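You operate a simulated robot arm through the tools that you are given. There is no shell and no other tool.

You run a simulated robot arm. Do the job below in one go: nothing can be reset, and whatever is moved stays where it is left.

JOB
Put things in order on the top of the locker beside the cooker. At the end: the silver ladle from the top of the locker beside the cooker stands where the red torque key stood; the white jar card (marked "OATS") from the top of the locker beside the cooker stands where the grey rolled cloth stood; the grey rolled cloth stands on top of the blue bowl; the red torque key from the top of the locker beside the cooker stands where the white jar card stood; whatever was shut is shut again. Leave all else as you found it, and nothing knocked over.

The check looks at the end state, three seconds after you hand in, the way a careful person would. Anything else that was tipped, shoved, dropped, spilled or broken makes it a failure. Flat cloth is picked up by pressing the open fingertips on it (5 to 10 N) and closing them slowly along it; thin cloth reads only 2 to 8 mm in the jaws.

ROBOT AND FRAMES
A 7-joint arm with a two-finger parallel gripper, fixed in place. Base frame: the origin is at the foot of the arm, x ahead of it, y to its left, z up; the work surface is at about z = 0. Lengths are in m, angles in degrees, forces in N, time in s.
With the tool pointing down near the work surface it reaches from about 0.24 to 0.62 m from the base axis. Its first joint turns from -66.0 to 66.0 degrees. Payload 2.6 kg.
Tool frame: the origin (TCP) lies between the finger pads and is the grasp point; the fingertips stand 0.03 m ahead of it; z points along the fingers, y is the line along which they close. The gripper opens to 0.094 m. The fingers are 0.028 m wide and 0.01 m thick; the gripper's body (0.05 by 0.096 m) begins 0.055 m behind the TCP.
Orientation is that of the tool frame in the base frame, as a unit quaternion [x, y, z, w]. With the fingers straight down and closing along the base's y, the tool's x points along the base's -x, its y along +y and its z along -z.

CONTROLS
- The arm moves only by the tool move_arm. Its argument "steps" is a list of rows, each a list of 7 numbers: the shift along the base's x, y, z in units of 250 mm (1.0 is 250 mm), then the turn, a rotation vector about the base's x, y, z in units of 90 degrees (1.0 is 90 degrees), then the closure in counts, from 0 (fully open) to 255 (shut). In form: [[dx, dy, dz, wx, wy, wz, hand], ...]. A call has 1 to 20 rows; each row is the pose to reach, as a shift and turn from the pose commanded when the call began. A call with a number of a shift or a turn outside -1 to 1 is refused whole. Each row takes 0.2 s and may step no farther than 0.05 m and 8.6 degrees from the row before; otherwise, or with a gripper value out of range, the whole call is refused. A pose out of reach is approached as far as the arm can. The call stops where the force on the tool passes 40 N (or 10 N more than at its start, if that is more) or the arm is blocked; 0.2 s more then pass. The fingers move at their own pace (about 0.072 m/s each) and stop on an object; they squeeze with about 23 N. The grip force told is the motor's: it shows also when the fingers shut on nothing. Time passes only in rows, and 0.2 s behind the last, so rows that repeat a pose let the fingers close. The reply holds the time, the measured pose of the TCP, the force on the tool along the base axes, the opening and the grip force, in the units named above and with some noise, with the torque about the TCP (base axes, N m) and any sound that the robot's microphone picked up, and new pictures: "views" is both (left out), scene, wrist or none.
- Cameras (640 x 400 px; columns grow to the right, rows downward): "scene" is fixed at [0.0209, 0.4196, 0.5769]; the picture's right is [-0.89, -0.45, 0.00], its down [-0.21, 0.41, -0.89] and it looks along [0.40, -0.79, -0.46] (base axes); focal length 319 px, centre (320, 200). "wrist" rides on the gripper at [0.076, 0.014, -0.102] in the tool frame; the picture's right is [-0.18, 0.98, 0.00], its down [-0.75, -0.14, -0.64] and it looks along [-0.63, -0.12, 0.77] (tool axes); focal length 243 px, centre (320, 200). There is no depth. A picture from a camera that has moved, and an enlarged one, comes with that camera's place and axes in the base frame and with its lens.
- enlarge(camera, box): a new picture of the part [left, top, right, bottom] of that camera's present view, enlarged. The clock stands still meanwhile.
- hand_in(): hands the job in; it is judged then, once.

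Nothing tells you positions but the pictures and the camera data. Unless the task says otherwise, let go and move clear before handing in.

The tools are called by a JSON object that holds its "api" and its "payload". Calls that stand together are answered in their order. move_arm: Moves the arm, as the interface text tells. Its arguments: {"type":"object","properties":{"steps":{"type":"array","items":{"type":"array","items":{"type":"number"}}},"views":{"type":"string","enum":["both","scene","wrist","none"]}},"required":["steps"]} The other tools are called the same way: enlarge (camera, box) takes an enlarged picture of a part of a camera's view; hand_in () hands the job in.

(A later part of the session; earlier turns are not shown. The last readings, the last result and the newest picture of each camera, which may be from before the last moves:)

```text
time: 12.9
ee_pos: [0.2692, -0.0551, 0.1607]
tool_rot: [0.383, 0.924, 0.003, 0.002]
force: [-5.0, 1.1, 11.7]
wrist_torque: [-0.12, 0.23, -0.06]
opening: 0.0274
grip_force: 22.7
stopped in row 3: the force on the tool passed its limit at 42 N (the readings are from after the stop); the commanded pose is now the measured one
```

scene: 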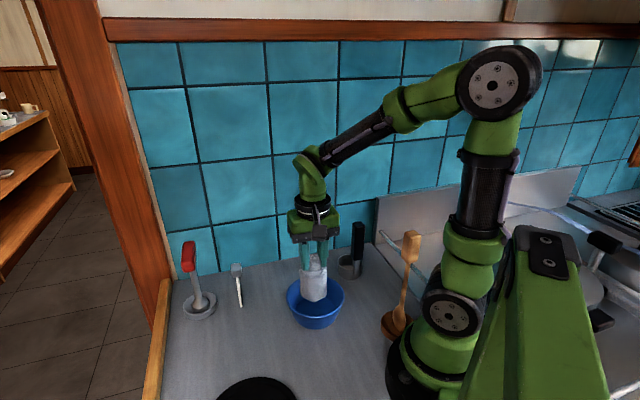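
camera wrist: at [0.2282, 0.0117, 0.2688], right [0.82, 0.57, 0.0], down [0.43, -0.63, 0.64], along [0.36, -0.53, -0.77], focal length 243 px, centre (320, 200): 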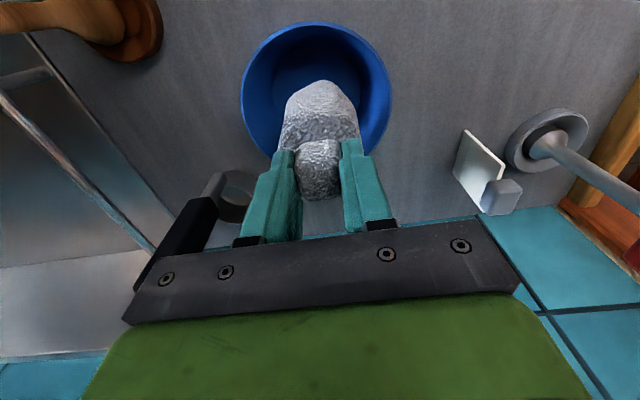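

Contact again at the same height. By triangulation the cloth's base is at rim height, so the bowl seems to carry things at its rim plane, as "on top of the bowl" suggests. I'll ease the load, level out and check force and pictures before letting go.

{"api": "move_arm", "payload": {"steps": [[0, 0, 0.002, -0.001, 0.002, 0, 255], [0, 0, 0.003, -0.001, 0.002, 0, 255], [0, 0, 0.003, -0.001, 0.002, 0, 255]]}}

{"api": "enlarge", "payload": {"camera": "scene", "box": [280, 245, 350, 325]}}

{"api": "enlarge", "payload": {"camera": "wrist", "box": [240, 20, 400, 200]}}

```text
time: 13.7
ee_pos: [0.268, -0.0546, 0.1605]
tool_rot: [0.383, 0.924, 0.001, 0.0]
force: [-0.4, -0.7, -1.7]
wrist_torque: [0.0, -0.02, 0.03]
opening: 0.0274
grip_force: 23.1
camera wrist: at [0.225, 0.0088, 0.2641], right [0.83, 0.56, 0.0], down [0.43, -0.63, 0.64], along [0.36, -0.53, -0.77], focal length 243 px, centre (320, 200)
```

scene: 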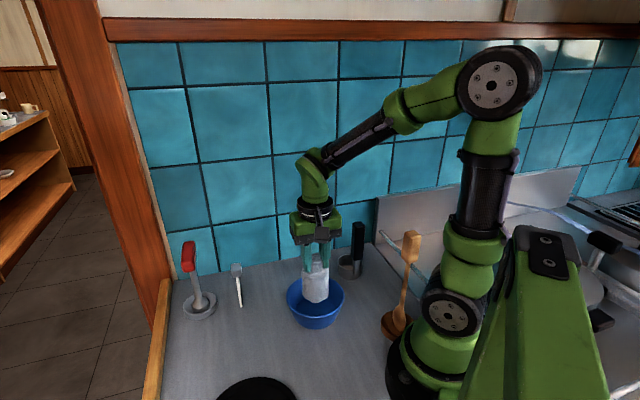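
wrist: 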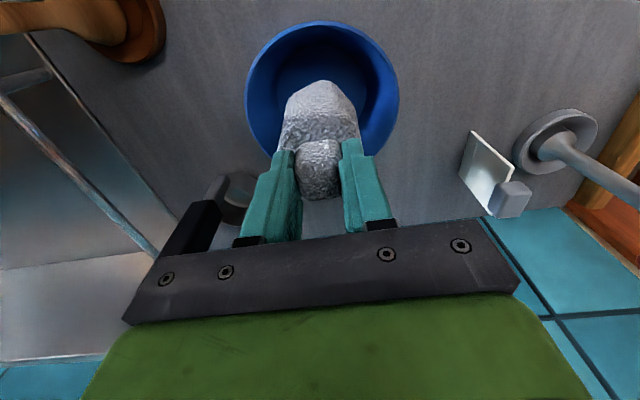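

```text
5.00 times, centred on (315, 285) of scene
camera zoom: at [0.0209, 0.4196, 0.5769], right [-0.89, -0.45, 0.0], down [-0.21, 0.41, -0.89], along [0.4, -0.79, -0.46], focal length 1595 px, centre (345, -225)
```

zoom: 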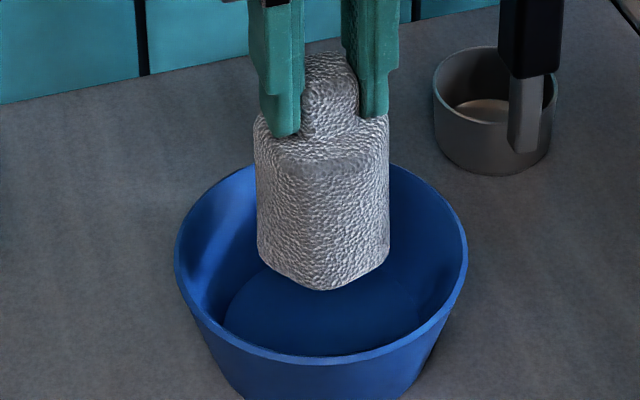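

```text
2.22 times, centred on (320, 110) of wrist
camera zoom: at [0.225, 0.0088, 0.2641], right [0.83, 0.56, 0.0], down [0.43, -0.63, 0.64], along [0.36, -0.53, -0.77], focal length 539 px, centre (320, 400)
```

zoom: 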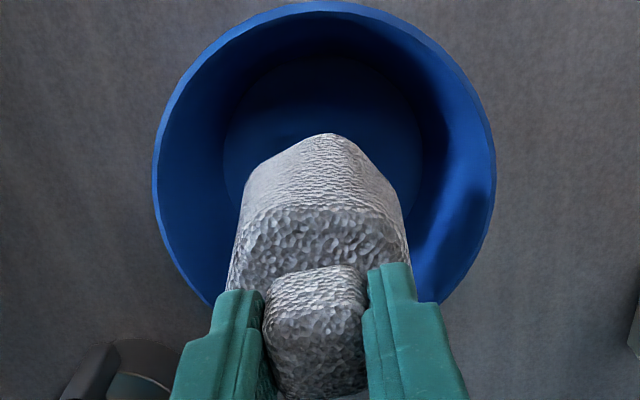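

The cloth is nearly weightless on contact and centred over the bowl. I'll lower it a hair, then open the fingers only slightly so the knob stays caged while I see how it settles.

{"api": "move_arm", "payload": {"steps": [[0, 0, -0.003, 0, 0, 0, 255], [0, 0, -0.003, 0, 0, 0, 255], [0, 0, -0.003, 0, 0, 0, 172], [0, 0, -0.003, 0, 0, 0, 166], [0, 0, -0.003, 0, 0, 0, 162], [0, 0, -0.003, 0, 0, 0, 162]]}}

{"api": "enlarge", "payload": {"camera": "scene", "box": [280, 245, 350, 325]}}

{"api": "enlarge", "payload": {"camera": "wrist", "box": [240, 20, 400, 200]}}

```text
time: 15.1
ee_pos: [0.2682, -0.0549, 0.16]
tool_rot: [0.383, 0.924, 0.001, -0.001]
force: [-0.1, -0.6, 0.5]
wrist_torque: [-0.02, 0.02, 0.01]
opening: 0.0345
grip_force: 0.1
camera wrist: at [0.2248, 0.0088, 0.2634], right [0.83, 0.56, 0.0], down [0.43, -0.63, 0.64], along [0.36, -0.53, -0.77], focal length 243 px, centre (320, 200)
```

scene: 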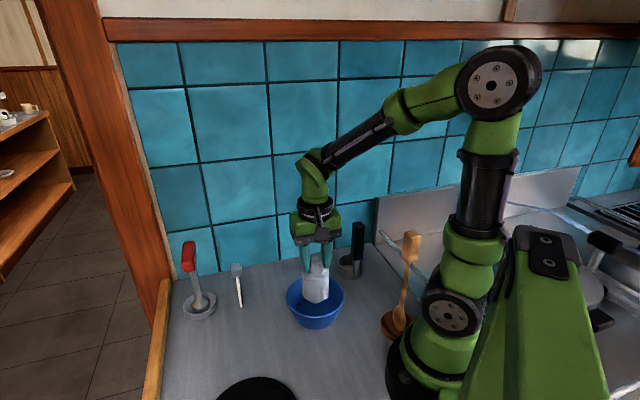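
wrist: 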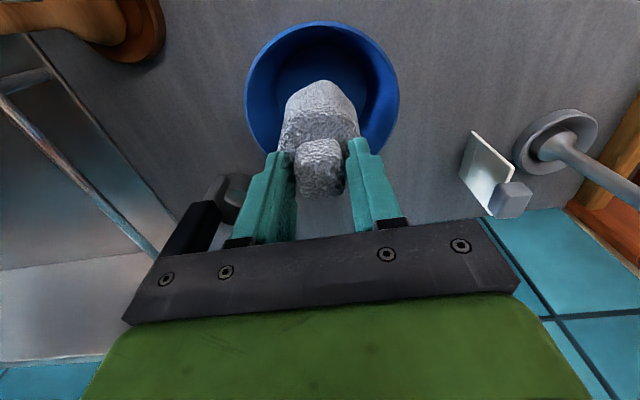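

```text
5.00 times, centred on (315, 285) of scene
camera zoom: at [0.0209, 0.4196, 0.5769], right [-0.89, -0.45, 0.0], down [-0.21, 0.41, -0.89], along [0.4, -0.79, -0.46], focal length 1595 px, centre (345, -225)
```

zoom: 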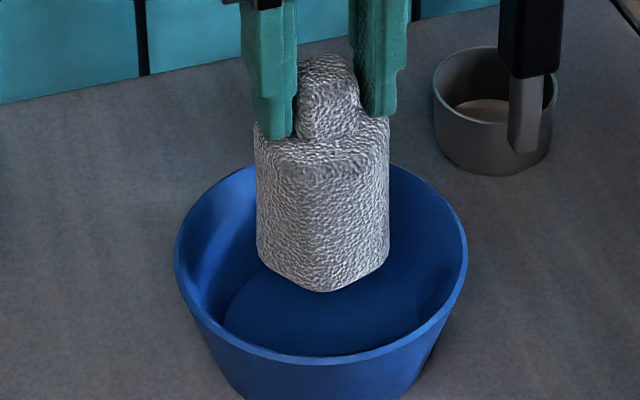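

```text
2.22 times, centred on (320, 110) of wrist
camera zoom: at [0.2248, 0.0088, 0.2634], right [0.83, 0.56, 0.0], down [0.43, -0.63, 0.64], along [0.36, -0.53, -0.77], focal length 539 px, centre (320, 400)
```

zoom: 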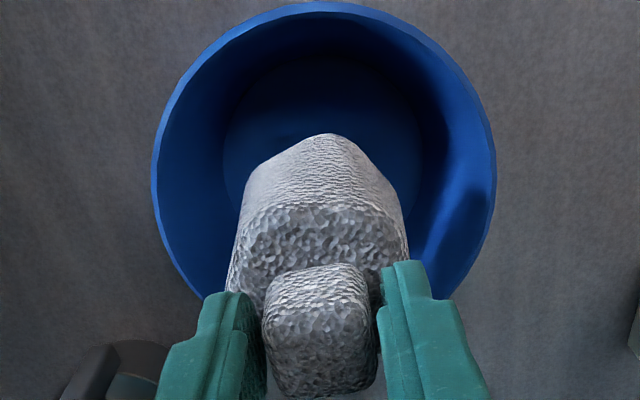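

The cloth stays upright and steady on the bowl with the fingers loose. I'll rise a hair, open fully, lift clear and go to hover near the card.

{"api": "move_arm", "payload": {"steps": [[0, 0, 0.006, 0, 0, 0, 150], [0, 0, 0.006, 0, 0, 0, 100], [0, 0, 0.006, 0, 0, 0, 60], [0, 0, 0.06, 0, 0, 0, 40], [0, 0, 0.2, 0, 0, 0, 0], [0, 0, 0.36, 0, 0, 0, 0], [0.14, 0.035, 0.36, 0, 0, 0, 0], [0.28, 0.07, 0.36, 0, 0, 0, 0], [0.42, 0.105, 0.36, 0, 0, 0, 0], [0.56, 0.14, 0.36, 0, 0, 0, 0], [0.68, 0.17, 0.36, 0, 0, 0, 0], [0.68, 0.17, 0.36, 0, 0, 0, 0]]}}

{"api": "enlarge", "payload": {"camera": "scene", "box": [270, 230, 390, 340]}}

{"api": "enlarge", "payload": {"camera": "wrist", "box": [240, 60, 420, 220]}}

```text
time: 17.7
ee_pos: [0.4388, -0.0113, 0.2498]
tool_rot: [0.383, 0.924, 0.001, 0.0]
force: [1.4, 0.1, 0.5]
wrist_torque: [0.0, -0.01, -0.02]
opening: 0.0937
grip_force: 0.0
camera wrist: at [0.3957, 0.0521, 0.3534], right [0.83, 0.56, 0.0], down [0.43, -0.63, 0.64], along [0.36, -0.53, -0.77], focal length 243 px, centre (320, 200)
```

scene: 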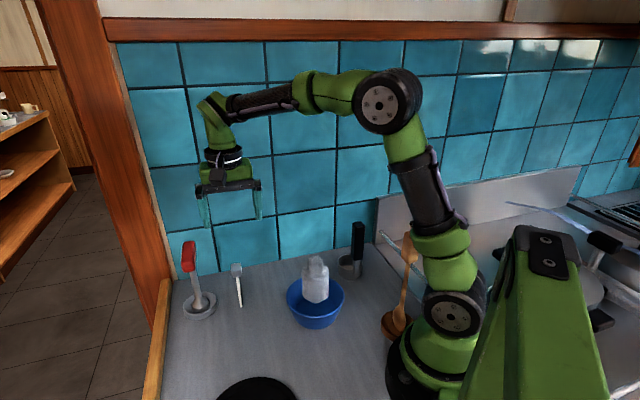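
wrist: 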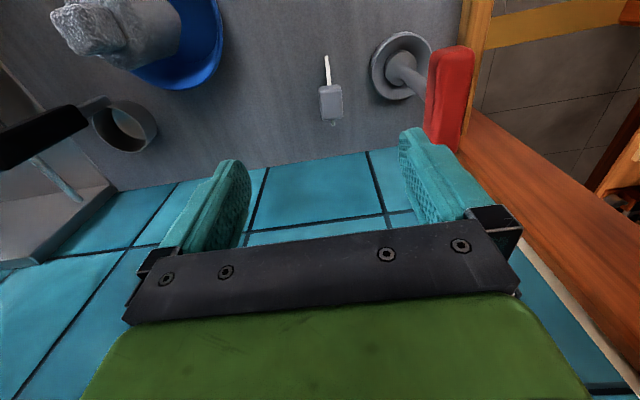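

```text
3.64 times, centred on (330, 285) of scene
camera zoom: at [0.0209, 0.4196, 0.5769], right [-0.89, -0.45, 0.0], down [-0.21, 0.41, -0.89], along [0.4, -0.79, -0.46], focal length 1160 px, centre (284, -109)
```

zoom: 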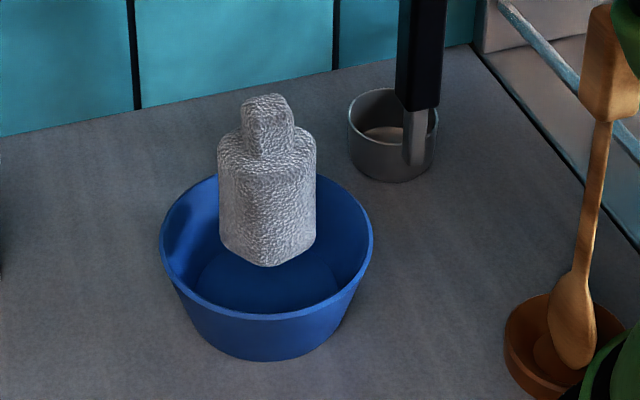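

```text
2.50 times, centred on (330, 140) of wrist
camera zoom: at [0.3957, 0.0521, 0.3534], right [0.83, 0.56, 0.0], down [0.43, -0.63, 0.64], along [0.36, -0.53, -0.77], focal length 606 px, centre (295, 350)
```

zoom: 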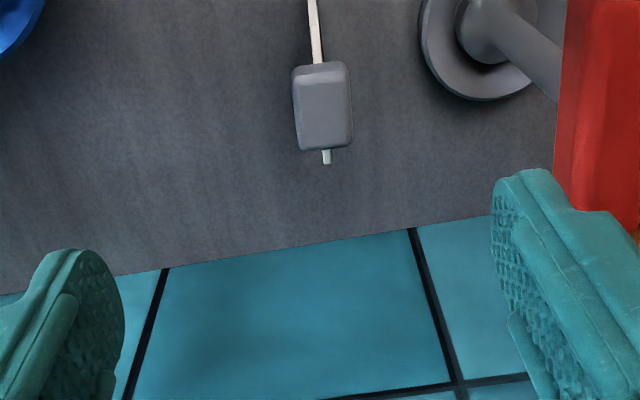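

The cloth stands on the bowl. The card's grip block is near (0.450, -0.007): its top is at z≈0.109 and it's turned about −3° to the gripper. I'll go over it with a narrower opening to keep clear of the key.

{"api": "move_arm", "payload": {"steps": [[0.02, 0.009, -0.05, 0, 0, -0.017, 90], [0.041, 0.018, -0.15, 0, 0, -0.033, 90], [0.041, 0.018, -0.25, 0, 0, -0.033, 90], [0.041, 0.018, -0.33, 0, 0, -0.033, 90], [0.041, 0.018, -0.33, 0, 0, -0.033, 90]]}}

{"api": "enlarge", "payload": {"camera": "wrist", "box": [260, 80, 400, 220]}}

{"api": "enlarge", "payload": {"camera": "scene", "box": [170, 210, 280, 320]}}

```text
time: 18.9
ee_pos: [0.4512, -0.0073, 0.168]
tool_rot: [0.407, 0.913, 0.001, -0.001]
force: [-0.1, -0.2, 0.4]
wrist_torque: [-0.02, 0.02, 0.0]
opening: 0.0608
grip_force: 0.2
camera wrist: at [0.4092, 0.0586, 0.2714], right [0.85, 0.52, 0.0], down [0.4, -0.66, 0.64], along [0.33, -0.55, -0.77], focal length 243 px, centre (320, 200)
```

scene: 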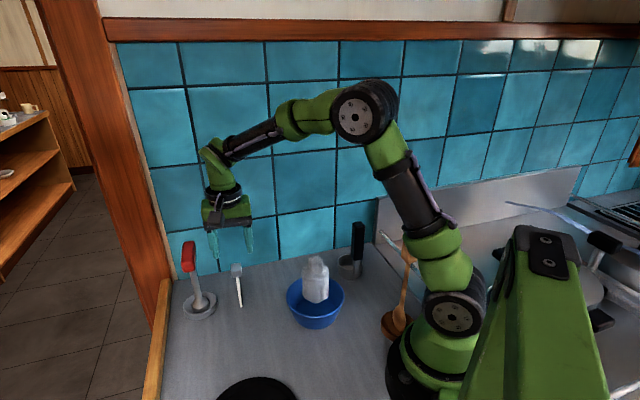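
wrist: 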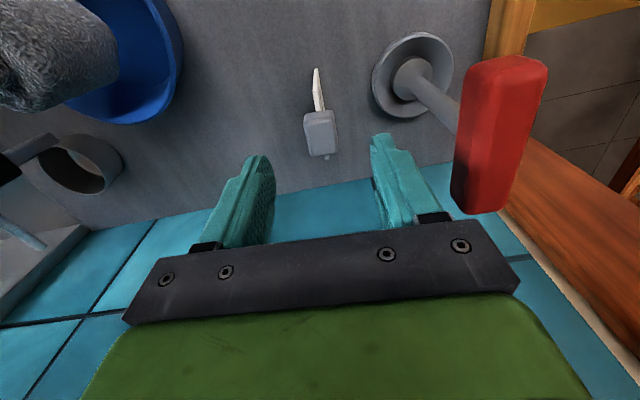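

```text
2.86 times, centred on (330, 150) of wrist
camera zoom: at [0.4092, 0.0586, 0.2714], right [0.85, 0.52, 0.0], down [0.4, -0.66, 0.64], along [0.33, -0.55, -0.77], focal length 693 px, centre (291, 343)
```

zoom: 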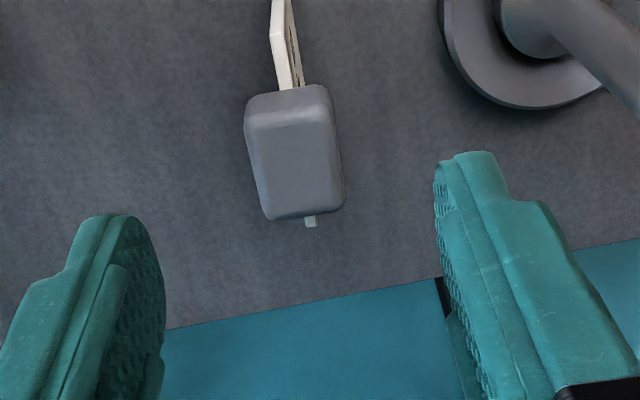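

```text
3.64 times, centred on (225, 265) of scene
camera zoom: at [0.0209, 0.4196, 0.5769], right [-0.89, -0.45, 0.0], down [-0.21, 0.41, -0.89], along [0.4, -0.79, -0.46], focal length 1160 px, centre (666, -36)
```

zoom: 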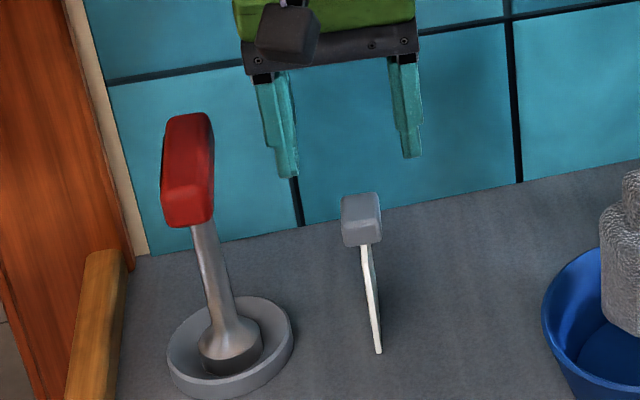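

The block is well centred, and it's turned about 2.5° more. I'll add that turn, descend to grip its middle, and close slowly so the thin card isn't knocked.

{"api": "move_arm", "payload": {"steps": [[0, 0, -0.08, 0, 0, -0.014, 90], [0, 0, -0.17, 0, 0, -0.026, 90], [0, 0, -0.25, 0, 0, -0.026, 90], [0, 0, -0.278, 0, 0, -0.026, 90], [0, 0, -0.278, 0, 0, -0.026, 90]]}}

{"api": "enlarge", "payload": {"camera": "wrist", "box": [240, 100, 400, 230]}}

{"api": "enlarge", "payload": {"camera": "scene", "box": [170, 210, 280, 320]}}

```text
time: 20.1
ee_pos: [0.4479, -0.0089, 0.098]
tool_rot: [0.425, 0.905, 0.001, -0.001]
force: [-0.4, 0.4, -0.2]
wrist_torque: [0.0, 0.02, 0.03]
opening: 0.0605
grip_force: 0.0
camera wrist: at [0.4108, 0.0589, 0.2006], right [0.87, 0.49, 0.0], down [0.37, -0.67, 0.64], along [0.31, -0.56, -0.77], focal length 243 px, centre (320, 200)
```

scene: 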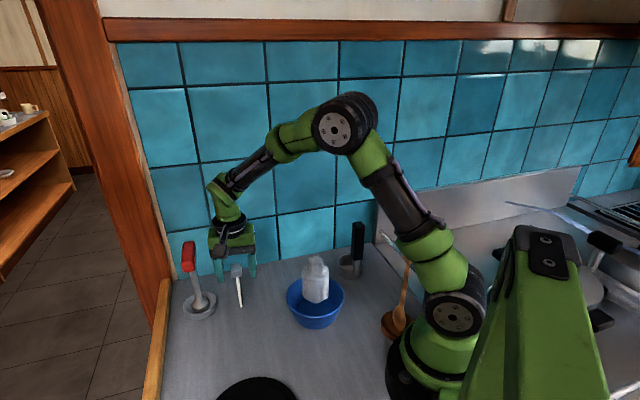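
wrist: 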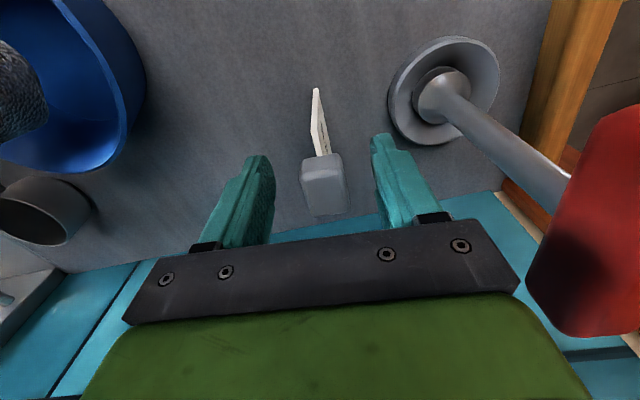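

```text
3.08 times, centred on (320, 165) of wrist
camera zoom: at [0.4108, 0.0589, 0.2006], right [0.87, 0.49, 0.0], down [0.37, -0.67, 0.64], along [0.31, -0.56, -0.77], focal length 746 px, centre (320, 308)
```

zoom: 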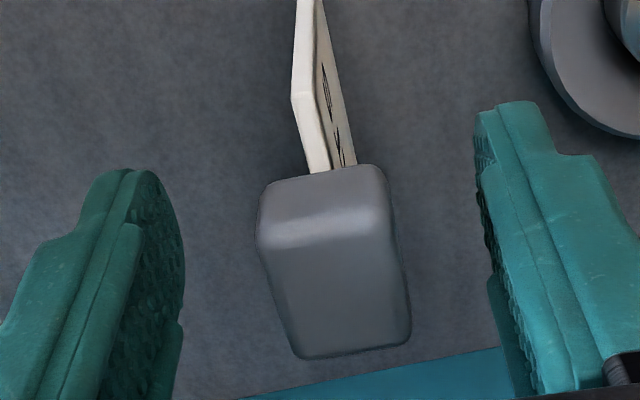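

```text
3.64 times, centred on (225, 265) of scene
camera zoom: at [0.0209, 0.4196, 0.5769], right [-0.89, -0.45, 0.0], down [-0.21, 0.41, -0.89], along [0.4, -0.79, -0.46], focal length 1160 px, centre (666, -36)
```

zoom: 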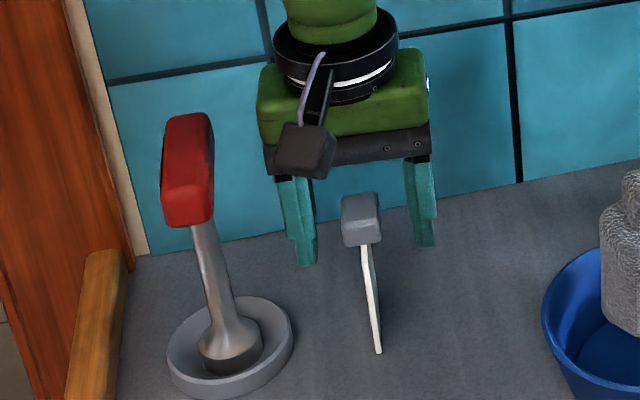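

The block is centred between the pads and squarely aligned. Closing slowly.

{"api": "move_arm", "payload": {"steps": [[0, 0, 0, 0, 0, 0, 120], [0, 0, 0, 0, 0, 0, 145], [0, 0, 0, 0, 0, 0, 160], [0, 0, 0, 0, 0, 0, 172], [0, 0, 0, 0, 0, 0, 180], [0, 0, 0, 0, 0, 0, 188], [0, 0, 0, 0, 0, 0, 196], [0, 0, 0, 0, 0, 0, 204], [0, 0, 0, 0, 0, 0, 255], [0, 0, 0, 0, 0, 0, 255]]}}

{"api": "enlarge", "payload": {"camera": "wrist", "box": [240, 80, 400, 210]}}

{"api": "enlarge", "payload": {"camera": "scene", "box": [200, 230, 280, 320]}}

```text
time: 22.3
ee_pos: [0.4477, -0.0097, 0.0987]
tool_rot: [0.425, 0.905, 0.001, -0.001]
force: [0.1, 0.3, 0.4]
wrist_torque: [0.0, -0.02, 0.0]
opening: 0.027
grip_force: 22.9
camera wrist: at [0.4108, 0.0589, 0.2009], right [0.87, 0.49, 0.0], down [0.37, -0.67, 0.64], along [0.31, -0.56, -0.77], focal length 243 px, centre (320, 200)
```

scene: 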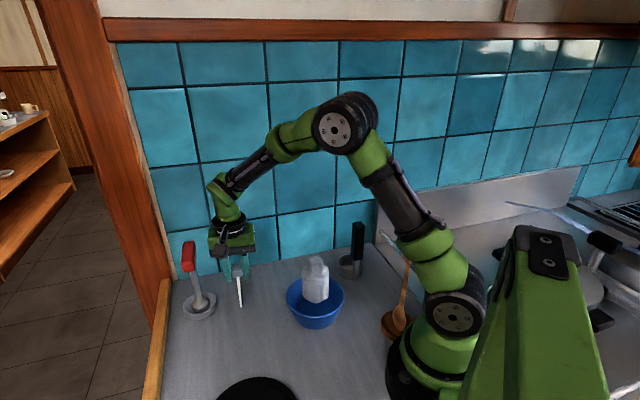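
wrist: 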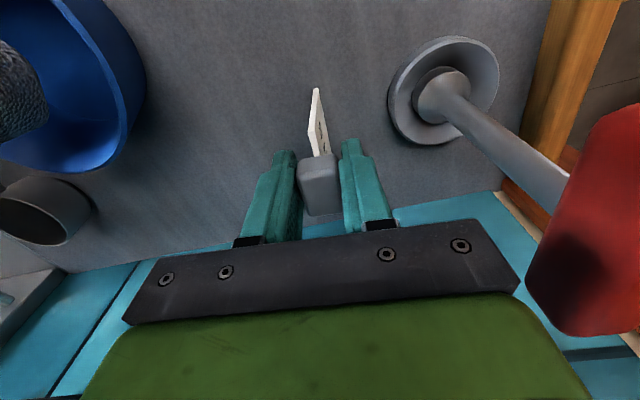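

```text
3.08 times, centred on (320, 145) of wrist
camera zoom: at [0.4108, 0.0589, 0.2009], right [0.87, 0.49, 0.0], down [0.37, -0.67, 0.64], along [0.31, -0.56, -0.77], focal length 746 px, centre (320, 369)
```

zoom: 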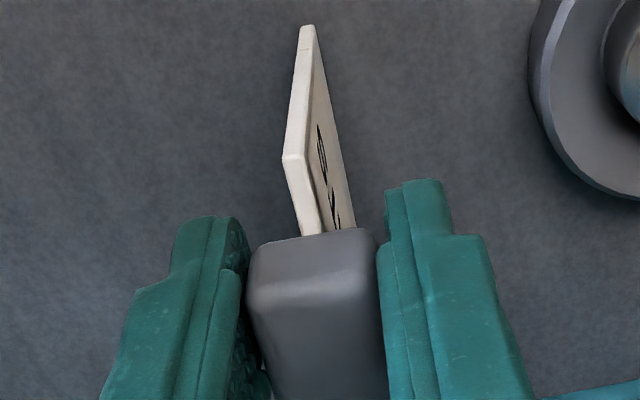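

```text
4.44 times, centred on (240, 275) of scene
camera zoom: at [0.0209, 0.4196, 0.5769], right [-0.89, -0.45, 0.0], down [-0.21, 0.41, -0.89], along [0.4, -0.79, -0.46], focal length 1418 px, centre (676, -133)
```

zoom: 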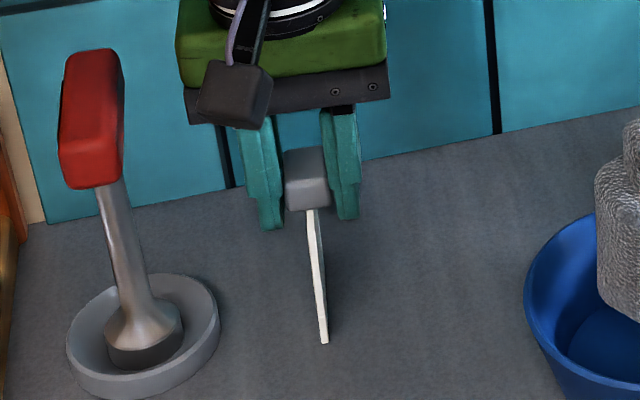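

The card is gripped (27 mm) with its foot still on the surface. I'll lift it straight up and check.

{"api": "move_arm", "payload": {"steps": [[0, 0, 0.03, 0, 0, 0, 255], [0, 0, 0.1, 0, 0, 0, 255], [0, 0, 0.2, 0, 0, 0, 255], [0, 0, 0.3, 0, 0, 0, 255], [0, 0, 0.4, 0, 0, 0, 255], [0, 0, 0.4, 0, 0, 0, 255]]}}

{"api": "enlarge", "payload": {"camera": "scene", "box": [170, 200, 280, 320]}}

{"api": "enlarge", "payload": {"camera": "wrist", "box": [240, 60, 420, 210]}}

```text
time: 23.7
ee_pos: [0.4489, -0.0093, 0.1984]
tool_rot: [0.424, 0.905, 0.001, -0.001]
force: [0.8, -0.2, -0.9]
wrist_torque: [-0.01, 0.0, -0.02]
opening: 0.0268
grip_force: 22.6
camera wrist: at [0.4116, 0.0579, 0.3013], right [0.87, 0.49, 0.0], down [0.37, -0.67, 0.64], along [0.31, -0.56, -0.77], focal length 243 px, centre (320, 200)
```

scene: 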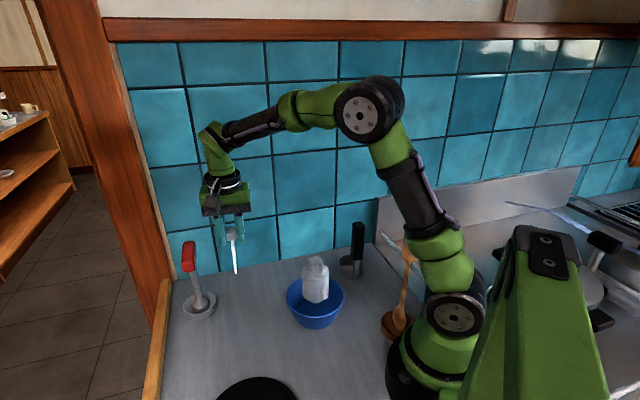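
wrist: 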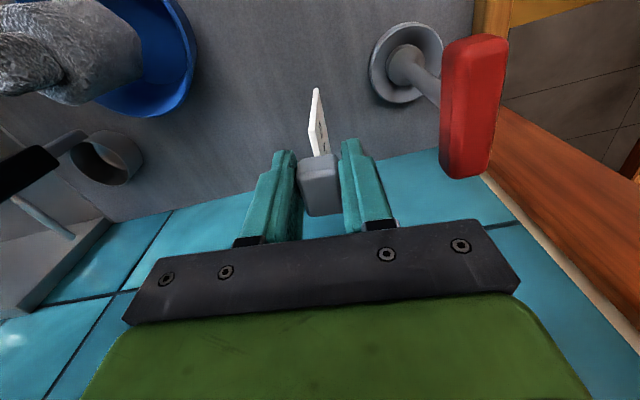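

```text
3.33 times, centred on (225, 260) of scene
camera zoom: at [0.0209, 0.4196, 0.5769], right [-0.89, -0.45, 0.0], down [-0.21, 0.41, -0.89], along [0.4, -0.79, -0.46], focal length 1063 px, centre (637, 0)
```

zoom: 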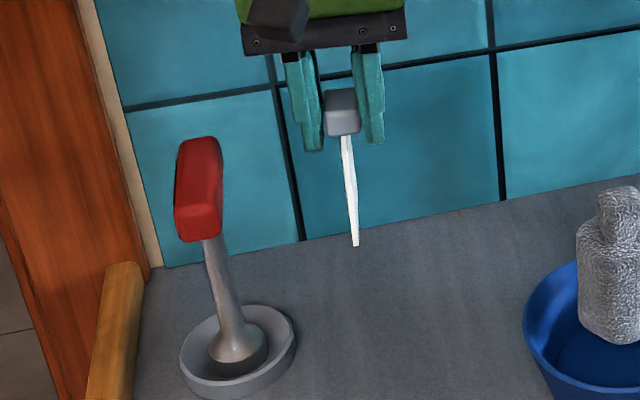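

```text
2.67 times, centred on (330, 135) of wrist
camera zoom: at [0.4116, 0.0579, 0.3013], right [0.87, 0.49, 0.0], down [0.37, -0.67, 0.64], along [0.31, -0.56, -0.77], focal length 647 px, centre (293, 373)
```

zoom: 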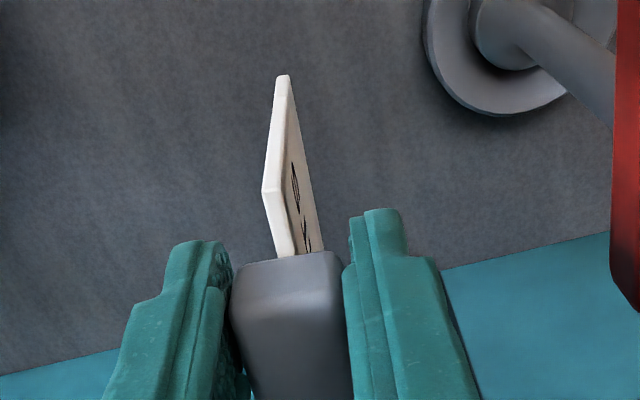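

The card is held upright. I'll carry it over to where the cloth stood, around (0.382, 0.119), and come down partway.

{"api": "move_arm", "payload": {"steps": [[-0.053, 0.102, 0, 0, 0, 0, 255], [-0.106, 0.204, 0, 0, 0, 0, 255], [-0.158, 0.305, 0, 0, 0, 0, 255], [-0.211, 0.406, 0, 0, 0, 0, 255], [-0.264, 0.508, 0, 0, 0, 0, 255], [-0.264, 0.508, -0.08, 0, 0, 0, 255], [-0.264, 0.508, -0.18, 0, 0, 0, 255], [-0.264, 0.508, -0.28, 0, 0, 0, 255], [-0.264, 0.508, -0.34, 0, 0, 0, 255], [-0.264, 0.508, -0.34, 0, 0, 0, 255]]}}

{"api": "enlarge", "payload": {"camera": "scene", "box": [170, 260, 290, 370]}}

{"api": "enlarge", "payload": {"camera": "wrist", "box": [240, 60, 420, 210]}}

```text
time: 25.9
ee_pos: [0.3836, 0.1188, 0.1121]
tool_rot: [0.426, 0.905, 0.001, -0.001]
force: [-0.3, -0.2, 0.3]
wrist_torque: [0.03, -0.02, -0.02]
opening: 0.027
grip_force: 22.8
camera wrist: at [0.3461, 0.1875, 0.2147], right [0.87, 0.49, 0.0], down [0.37, -0.67, 0.64], along [0.31, -0.56, -0.77], focal length 243 px, centre (320, 200)
```

scene: 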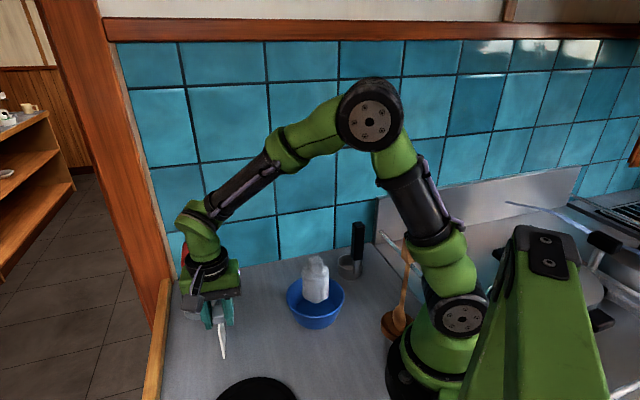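
wrist: 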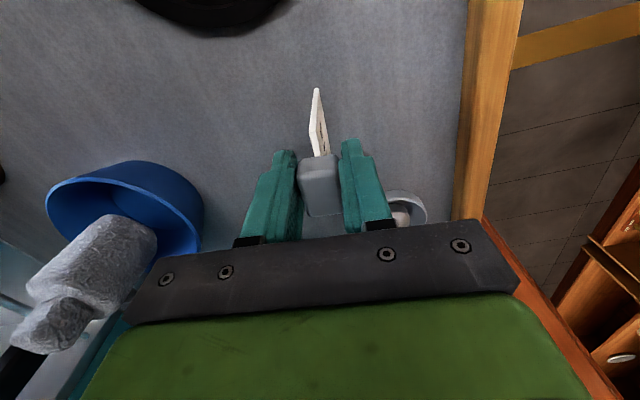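

```text
3.64 times, centred on (230, 315) of scene
camera zoom: at [0.0209, 0.4196, 0.5769], right [-0.89, -0.45, 0.0], down [-0.21, 0.41, -0.89], along [0.4, -0.79, -0.46], focal length 1160 px, centre (647, -218)
```

zoom: 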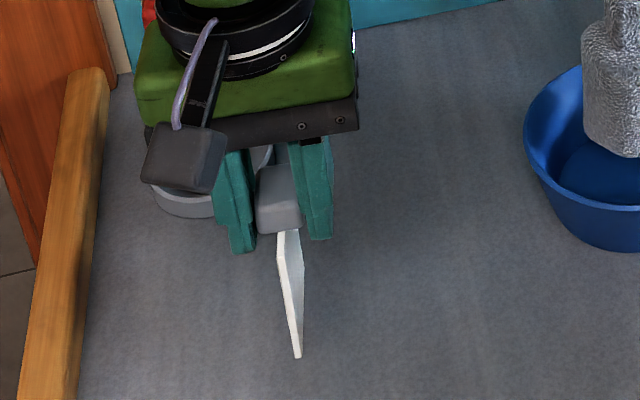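

```text
2.67 times, centred on (330, 135) of wrist
camera zoom: at [0.3461, 0.1875, 0.2147], right [0.87, 0.49, 0.0], down [0.37, -0.67, 0.64], along [0.31, -0.56, -0.77], focal length 647 px, centre (293, 373)
```

zoom: 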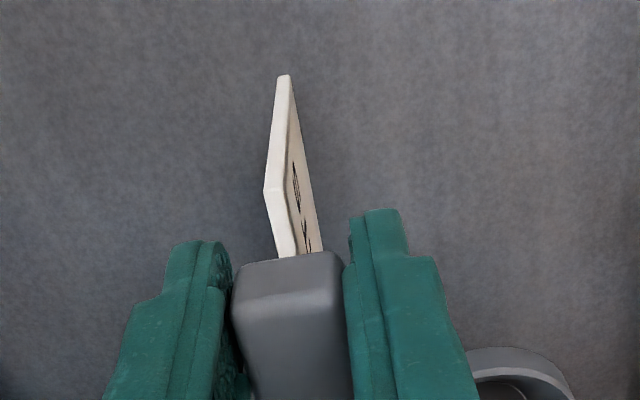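

The card is within ~3 mm of the target. I'll correct that and lower to just above the surface.

{"api": "move_arm", "payload": {"steps": [[0, -0.01, -0.015, 0, 0, 0, 255], [0, -0.01, -0.03, 0, 0, 0, 255], [0, -0.01, -0.042, 0, 0, 0, 255], [0, -0.01, -0.046, 0, 0, 0, 255], [0, -0.01, -0.046, 0, 0, 0, 255]], "views": "wrist"}}

```text
time: 27.1
ee_pos: [0.383, 0.1174, 0.1007]
tool_rot: [0.424, 0.905, 0.001, 0.0]
force: [-0.7, -0.5, -0.1]
wrist_torque: [-0.01, 0.02, 0.03]
opening: 0.0267
grip_force: 22.7
camera wrist: at [0.345, 0.1847, 0.2041], right [0.87, 0.49, 0.0], down [0.37, -0.67, 0.64], along [0.31, -0.56, -0.77], focal length 243 px, centre (320, 200)
```

wrist: 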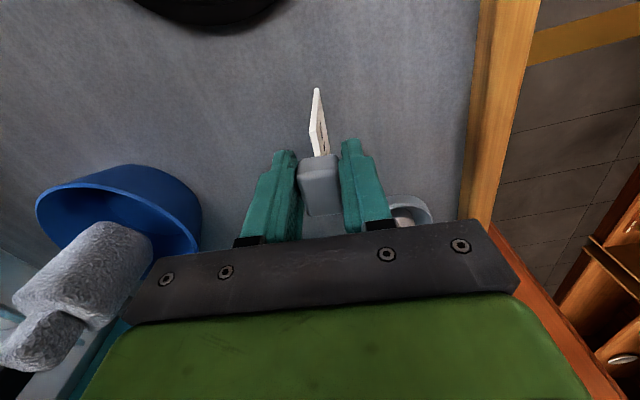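

About 3 mm above the surface. Creeping down.

{"api": "move_arm", "payload": {"steps": [[0, 0, -0.003, 0, 0, 0, 255], [0, 0, -0.006, 0, 0, 0, 255], [0, 0, -0.009, 0, 0, 0, 255], [0, 0, -0.011, 0, 0, 0, 255], [0, 0, -0.011, 0, 0, 0, 255]], "views": "none"}}

```text
time: 28.3
ee_pos: [0.3818, 0.1163, 0.0985]
tool_rot: [0.425, 0.905, 0.002, -0.001]
force: [0.5, -0.3, -0.3]
wrist_torque: [-0.02, 0.02, 0.0]
opening: 0.0269
grip_force: 22.7
```

{"api": "move_arm", "payload": {"steps": [[0, 0, -0.001, 0, 0, 0, 255], [0, 0, -0.002, 0, 0, 0, 255], [0, 0, -0.002, 0, 0, 0, 255]], "views": "none"}}

```text
time: 29.1
ee_pos: [0.3817, 0.1165, 0.0979]
tool_rot: [0.426, 0.905, 0.001, -0.001]
force: [0.1, 0.8, -0.5]
wrist_torque: [0.02, -0.01, 0.01]
opening: 0.0268
grip_force: 22.7
```

No contact yet by force, so I'm continuing in sub-millimetre steps.

{"api": "move_arm", "payload": {"steps": [[0, 0, -0.001, 0, 0, 0, 255], [0, 0, -0.002, 0, 0, 0, 255], [0, 0, -0.003, 0, 0, 0, 255], [0, 0, -0.003, 0, 0, 0, 255]], "views": "both"}}

{"api": "enlarge", "payload": {"camera": "scene", "box": [190, 290, 260, 370]}}

```text
time: 30.1
ee_pos: [0.3821, 0.1167, 0.0966]
tool_rot: [0.425, 0.905, 0.001, 0.0]
force: [0.0, 0.9, 2.2]
wrist_torque: [0.0, 0.05, 0.0]
opening: 0.027
grip_force: 22.5
camera wrist: at [0.3451, 0.1842, 0.2009], right [0.87, 0.49, 0.0], down [0.37, -0.67, 0.64], along [0.31, -0.56, -0.77], focal length 243 px, centre (320, 200)
```

scene: 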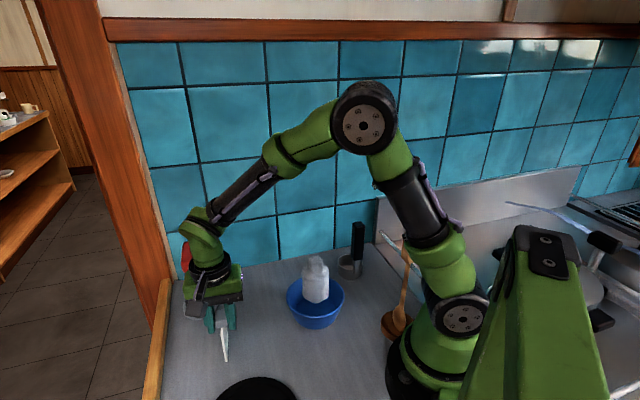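
wrist: 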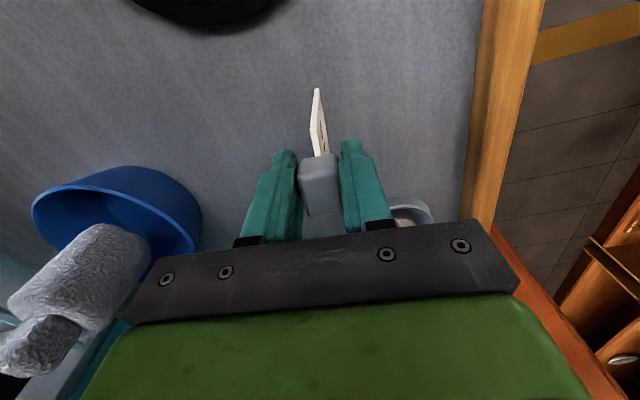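

```text
5.00 times, centred on (225, 330) of scene
camera zoom: at [0.0209, 0.4196, 0.5769], right [-0.89, -0.45, 0.0], down [-0.21, 0.41, -0.89], along [0.4, -0.79, -0.46], focal length 1595 px, centre (795, -450)
```

zoom: 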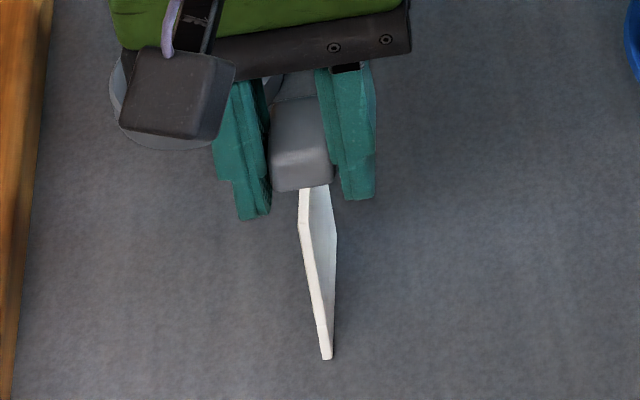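

The card's foot is touching lightly (~3 N) at the same height as when it was picked up. Opening slowly and symmetrically.

{"api": "move_arm", "payload": {"steps": [[0, 0, 0, 0, 0, 0, 186], [0, 0, 0, 0, 0, 0, 182], [0, 0, 0, 0, 0, 0, 179], [0, 0, 0, 0, 0, 0, 176], [0, 0, 0, 0, 0, 0, 172], [0, 0, 0, 0, 0, 0, 166], [0, 0, 0, 0, 0, 0, 166]]}}

{"api": "enlarge", "payload": {"camera": "scene", "box": [190, 290, 260, 370]}}

{"api": "enlarge", "payload": {"camera": "wrist", "box": [250, 70, 390, 220]}}

```text
time: 31.7
ee_pos: [0.383, 0.117, 0.0979]
tool_rot: [0.425, 0.905, 0.001, 0.0]
force: [-0.1, 0.1, 0.7]
wrist_torque: [-0.01, 0.0, 0.0]
opening: 0.0326
grip_force: 0.2
camera wrist: at [0.3451, 0.1842, 0.2008], right [0.87, 0.49, 0.0], down [0.37, -0.67, 0.64], along [0.31, -0.56, -0.77], focal length 243 px, centre (320, 200)
```

scene: 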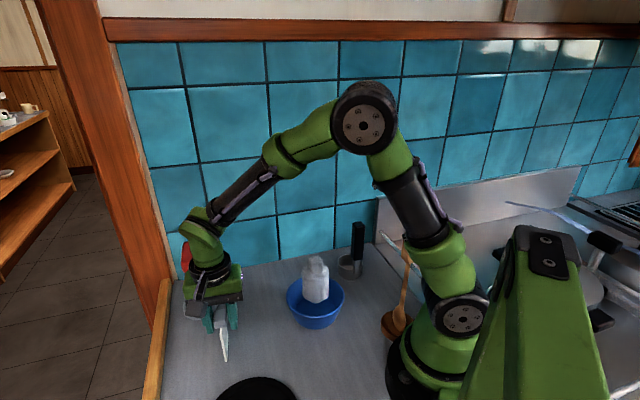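
wrist: 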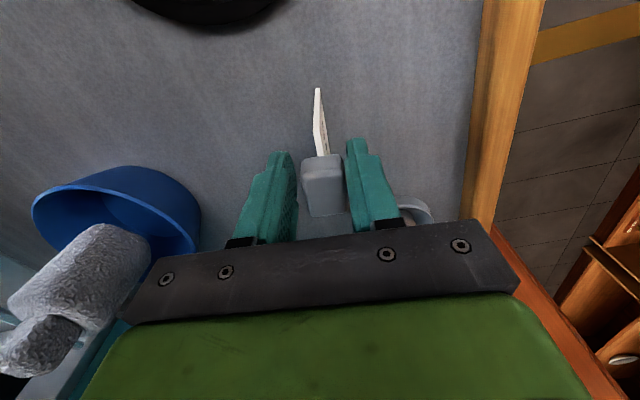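

```text
5.00 times, centred on (225, 330) of scene
camera zoom: at [0.0209, 0.4196, 0.5769], right [-0.89, -0.45, 0.0], down [-0.21, 0.41, -0.89], along [0.4, -0.79, -0.46], focal length 1595 px, centre (795, -450)
```

zoom: 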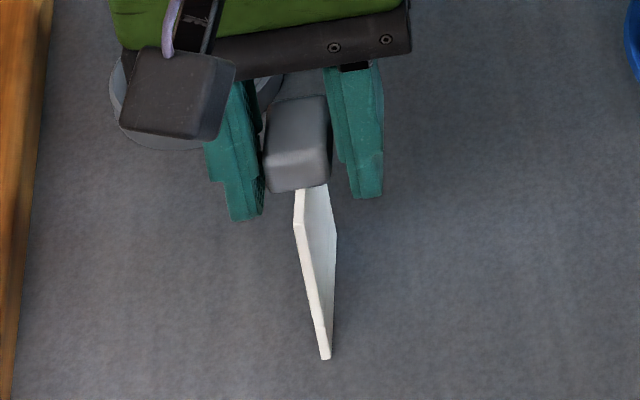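

```text
2.67 times, centred on (320, 145) of wrist
camera zoom: at [0.3451, 0.1842, 0.2008], right [0.87, 0.49, 0.0], down [0.37, -0.67, 0.64], along [0.31, -0.56, -0.77], focal length 647 px, centre (320, 347)
```

zoom: 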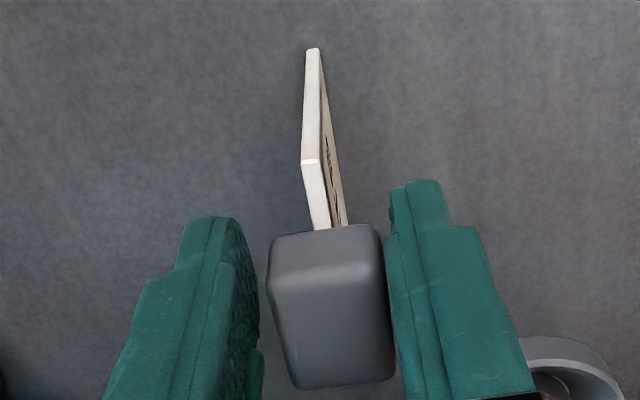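

On release the card shifted slightly, apparently righting itself. I'll open a bit more and compare, to make sure it isn't leaning on the right-hand finger.

{"api": "move_arm", "payload": {"steps": [[0, 0, 0, 0, 0, 0, 163], [0, 0, 0, 0, 0, 0, 160], [0, 0, 0, 0, 0, 0, 157], [0, 0, 0, 0, 0, 0, 154], [0, 0, 0, 0, 0, 0, 154]], "views": "none"}}

{"api": "enlarge", "payload": {"camera": "wrist", "box": [250, 70, 390, 220]}}

{"api": "enlarge", "payload": {"camera": "scene", "box": [190, 290, 260, 370]}}

```text
time: 32.9
ee_pos: [0.3837, 0.1152, 0.0973]
tool_rot: [0.425, 0.905, 0.001, -0.001]
force: [0.0, 0.3, -0.3]
wrist_torque: [0.01, -0.01, 0.02]
opening: 0.0376
grip_force: 0.0
```

```text
2.67 times, centred on (320, 145) of wrist
camera zoom: at [0.3451, 0.1842, 0.2008], right [0.87, 0.49, 0.0], down [0.37, -0.67, 0.64], along [0.31, -0.56, -0.77], focal length 647 px, centre (320, 347)
```

zoom: 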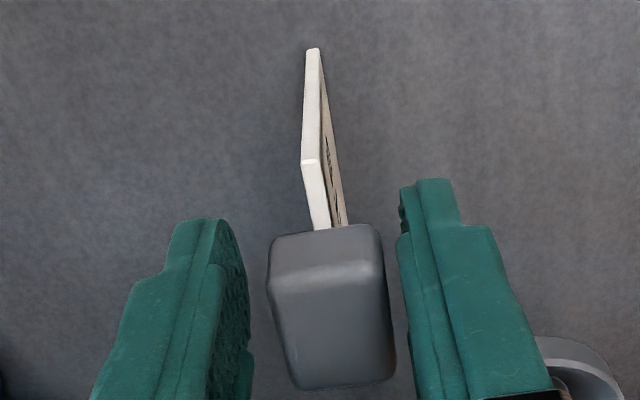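

```text
5.00 times, centred on (225, 330) of scene
camera zoom: at [0.0209, 0.4196, 0.5769], right [-0.89, -0.45, 0.0], down [-0.21, 0.41, -0.89], along [0.4, -0.79, -0.46], focal length 1595 px, centre (795, -450)
```

zoom: 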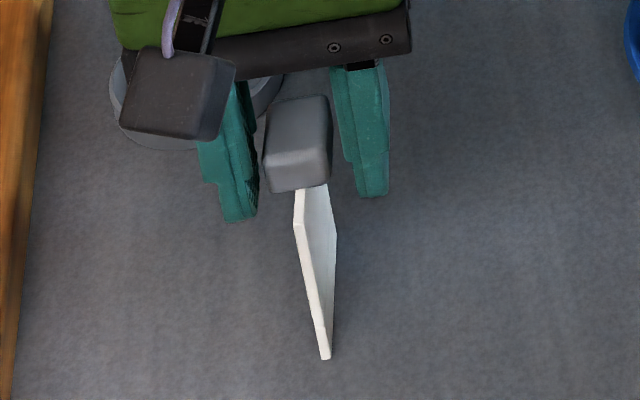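

The card stands on its own where the cloth was. I'll open fully, rise well clear and hover by the key with the gripper turned back to 45°.

{"api": "move_arm", "payload": {"steps": [[0, 0, 0, 0, 0, 0, 120], [0, 0, 0, 0, 0, 0, 90], [0, 0, 0.06, 0, 0, 0, 70], [0, 0, 0.2, 0, 0, 0, 60], [0, 0, 0.36, 0, 0, 0, 40], [0, 0, 0.54, 0, 0, 0, 0], [0, 0, 0.7, 0, 0, 0, 0], [0.12, -0.05, 0.7, 0, 0, 0.015, 0], [0.24, -0.1, 0.7, 0, 0, 0.03, 0], [0.36, -0.15, 0.7, 0, 0, 0.045, 0], [0.46, -0.2, 0.7, 0, 0, 0.058, 0], [0.46, -0.2, 0.7, 0, 0, 0.058, 0]]}}

{"api": "enlarge", "payload": {"camera": "wrist", "box": [260, 60, 420, 200]}}

{"api": "enlarge", "payload": {"camera": "scene", "box": [170, 230, 280, 380]}}

```text
time: 35.5
ee_pos: [0.4965, 0.0672, 0.271]
tool_rot: [0.383, 0.924, 0.001, 0.0]
force: [-0.8, -0.3, -1.1]
wrist_torque: [0.01, 0.01, -0.01]
opening: 0.0941
grip_force: 0.1
camera wrist: at [0.4541, 0.1321, 0.3738], right [0.83, 0.56, 0.0], down [0.43, -0.63, 0.64], along [0.36, -0.53, -0.77], focal length 243 px, centre (320, 200)
```

scene: 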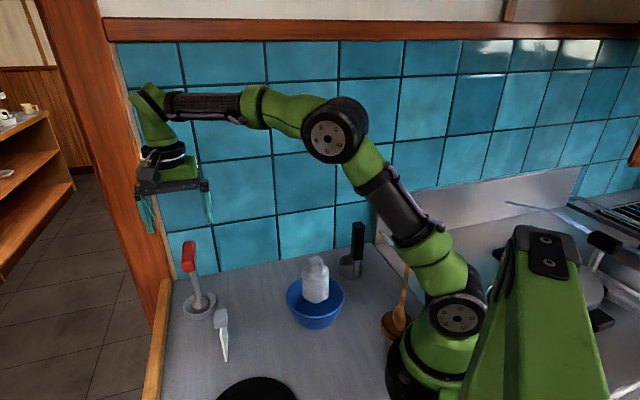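
wrist: 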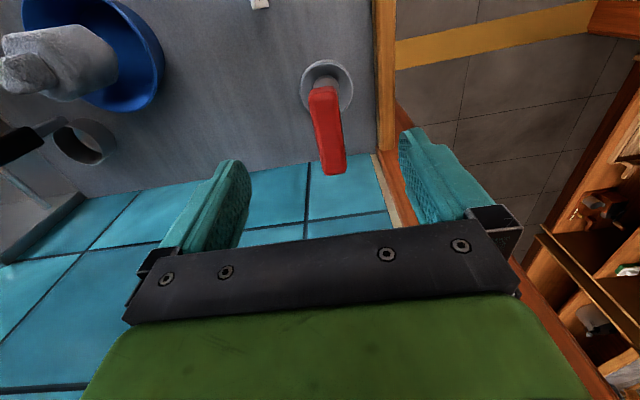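

```text
2.86 times, centred on (340, 130) of wrist
camera zoom: at [0.4541, 0.1321, 0.3738], right [0.83, 0.56, 0.0], down [0.43, -0.63, 0.64], along [0.36, -0.53, -0.77], focal length 693 px, centre (263, 400)
```

zoom: 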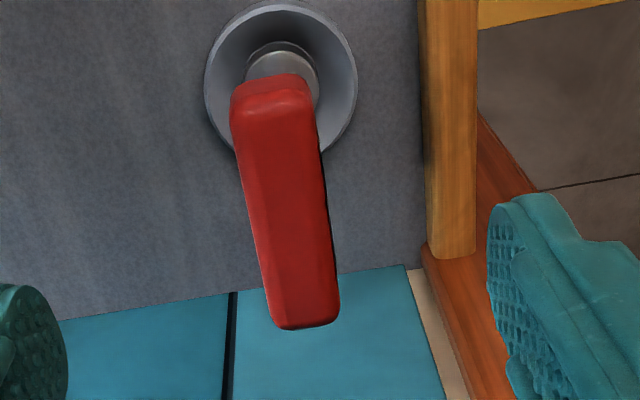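

```text
2.67 times, centred on (225, 305) of scene
camera zoom: at [0.0209, 0.4196, 0.5769], right [-0.89, -0.45, 0.0], down [-0.21, 0.41, -0.89], along [0.4, -0.79, -0.46], focal length 850 px, centre (573, -80)
```

zoom: 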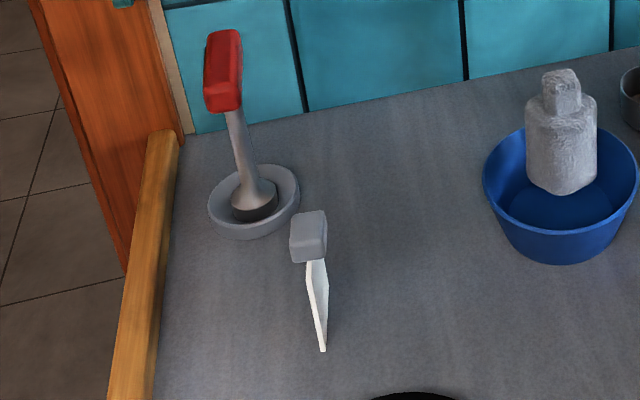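

The card stands well. The key's red bar is centred near (0.514, 0.057), with its top at z≈0.171, and it lines up with the gripper. I'll hover just above it to check alignment.

{"api": "move_arm", "payload": {"steps": [[0.03, -0.02, -0.06, 0, 0, 0, 60], [0.064, -0.044, -0.13, 0, 0, 0, 60], [0.064, -0.044, -0.2, 0, 0, 0, 60], [0.064, -0.044, -0.235, 0, 0, 0, 60], [0.064, -0.044, -0.235, 0, 0, 0, 60]]}}

{"api": "enlarge", "payload": {"camera": "wrist", "box": [220, 60, 420, 220]}}

{"api": "enlarge", "payload": {"camera": "scene", "box": [130, 200, 250, 330]}}

```text
time: 36.7
ee_pos: [0.5122, 0.0543, 0.2119]
tool_rot: [0.384, 0.924, 0.001, 0.0]
force: [0.5, -0.4, 0.2]
wrist_torque: [-0.02, -0.02, -0.02]
opening: 0.0718
grip_force: 0.2
camera wrist: at [0.4691, 0.1197, 0.3159], right [0.83, 0.56, 0.0], down [0.43, -0.63, 0.64], along [0.36, -0.53, -0.77], focal length 243 px, centre (320, 200)
```

scene: 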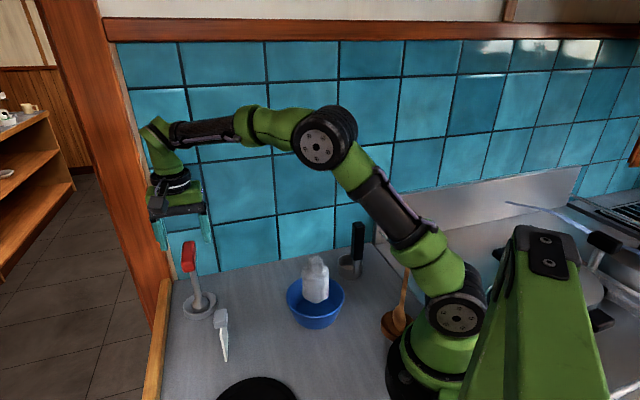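
wrist: 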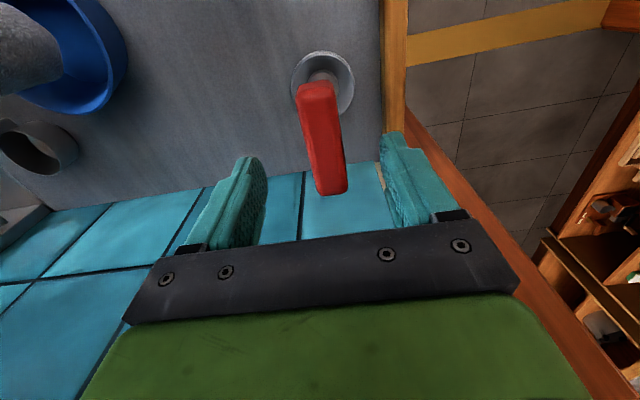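

```text
2.50 times, centred on (320, 140) of wrist
camera zoom: at [0.4691, 0.1197, 0.3159], right [0.83, 0.56, 0.0], down [0.43, -0.63, 0.64], along [0.36, -0.53, -0.77], focal length 606 px, centre (320, 350)
```

zoom: 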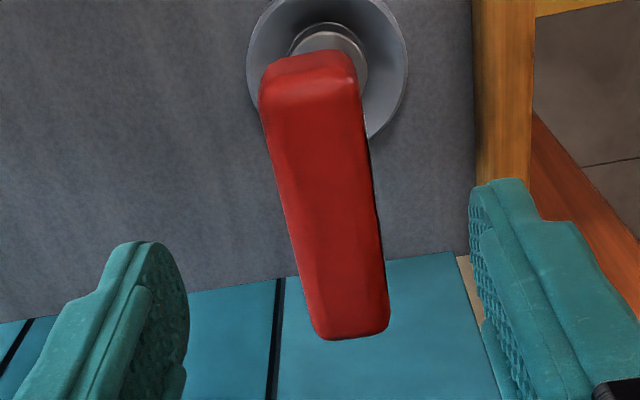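

```text
3.08 times, centred on (190, 265) of scene
camera zoom: at [0.0209, 0.4196, 0.5769], right [-0.89, -0.45, 0.0], down [-0.21, 0.41, -0.89], along [0.4, -0.79, -0.46], focal length 981 px, centre (720, 0)
```

zoom: 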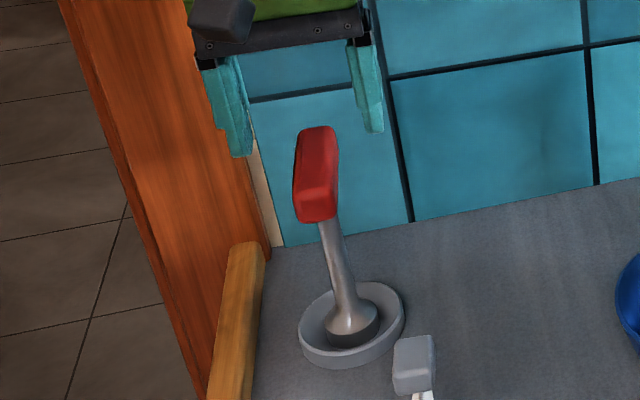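

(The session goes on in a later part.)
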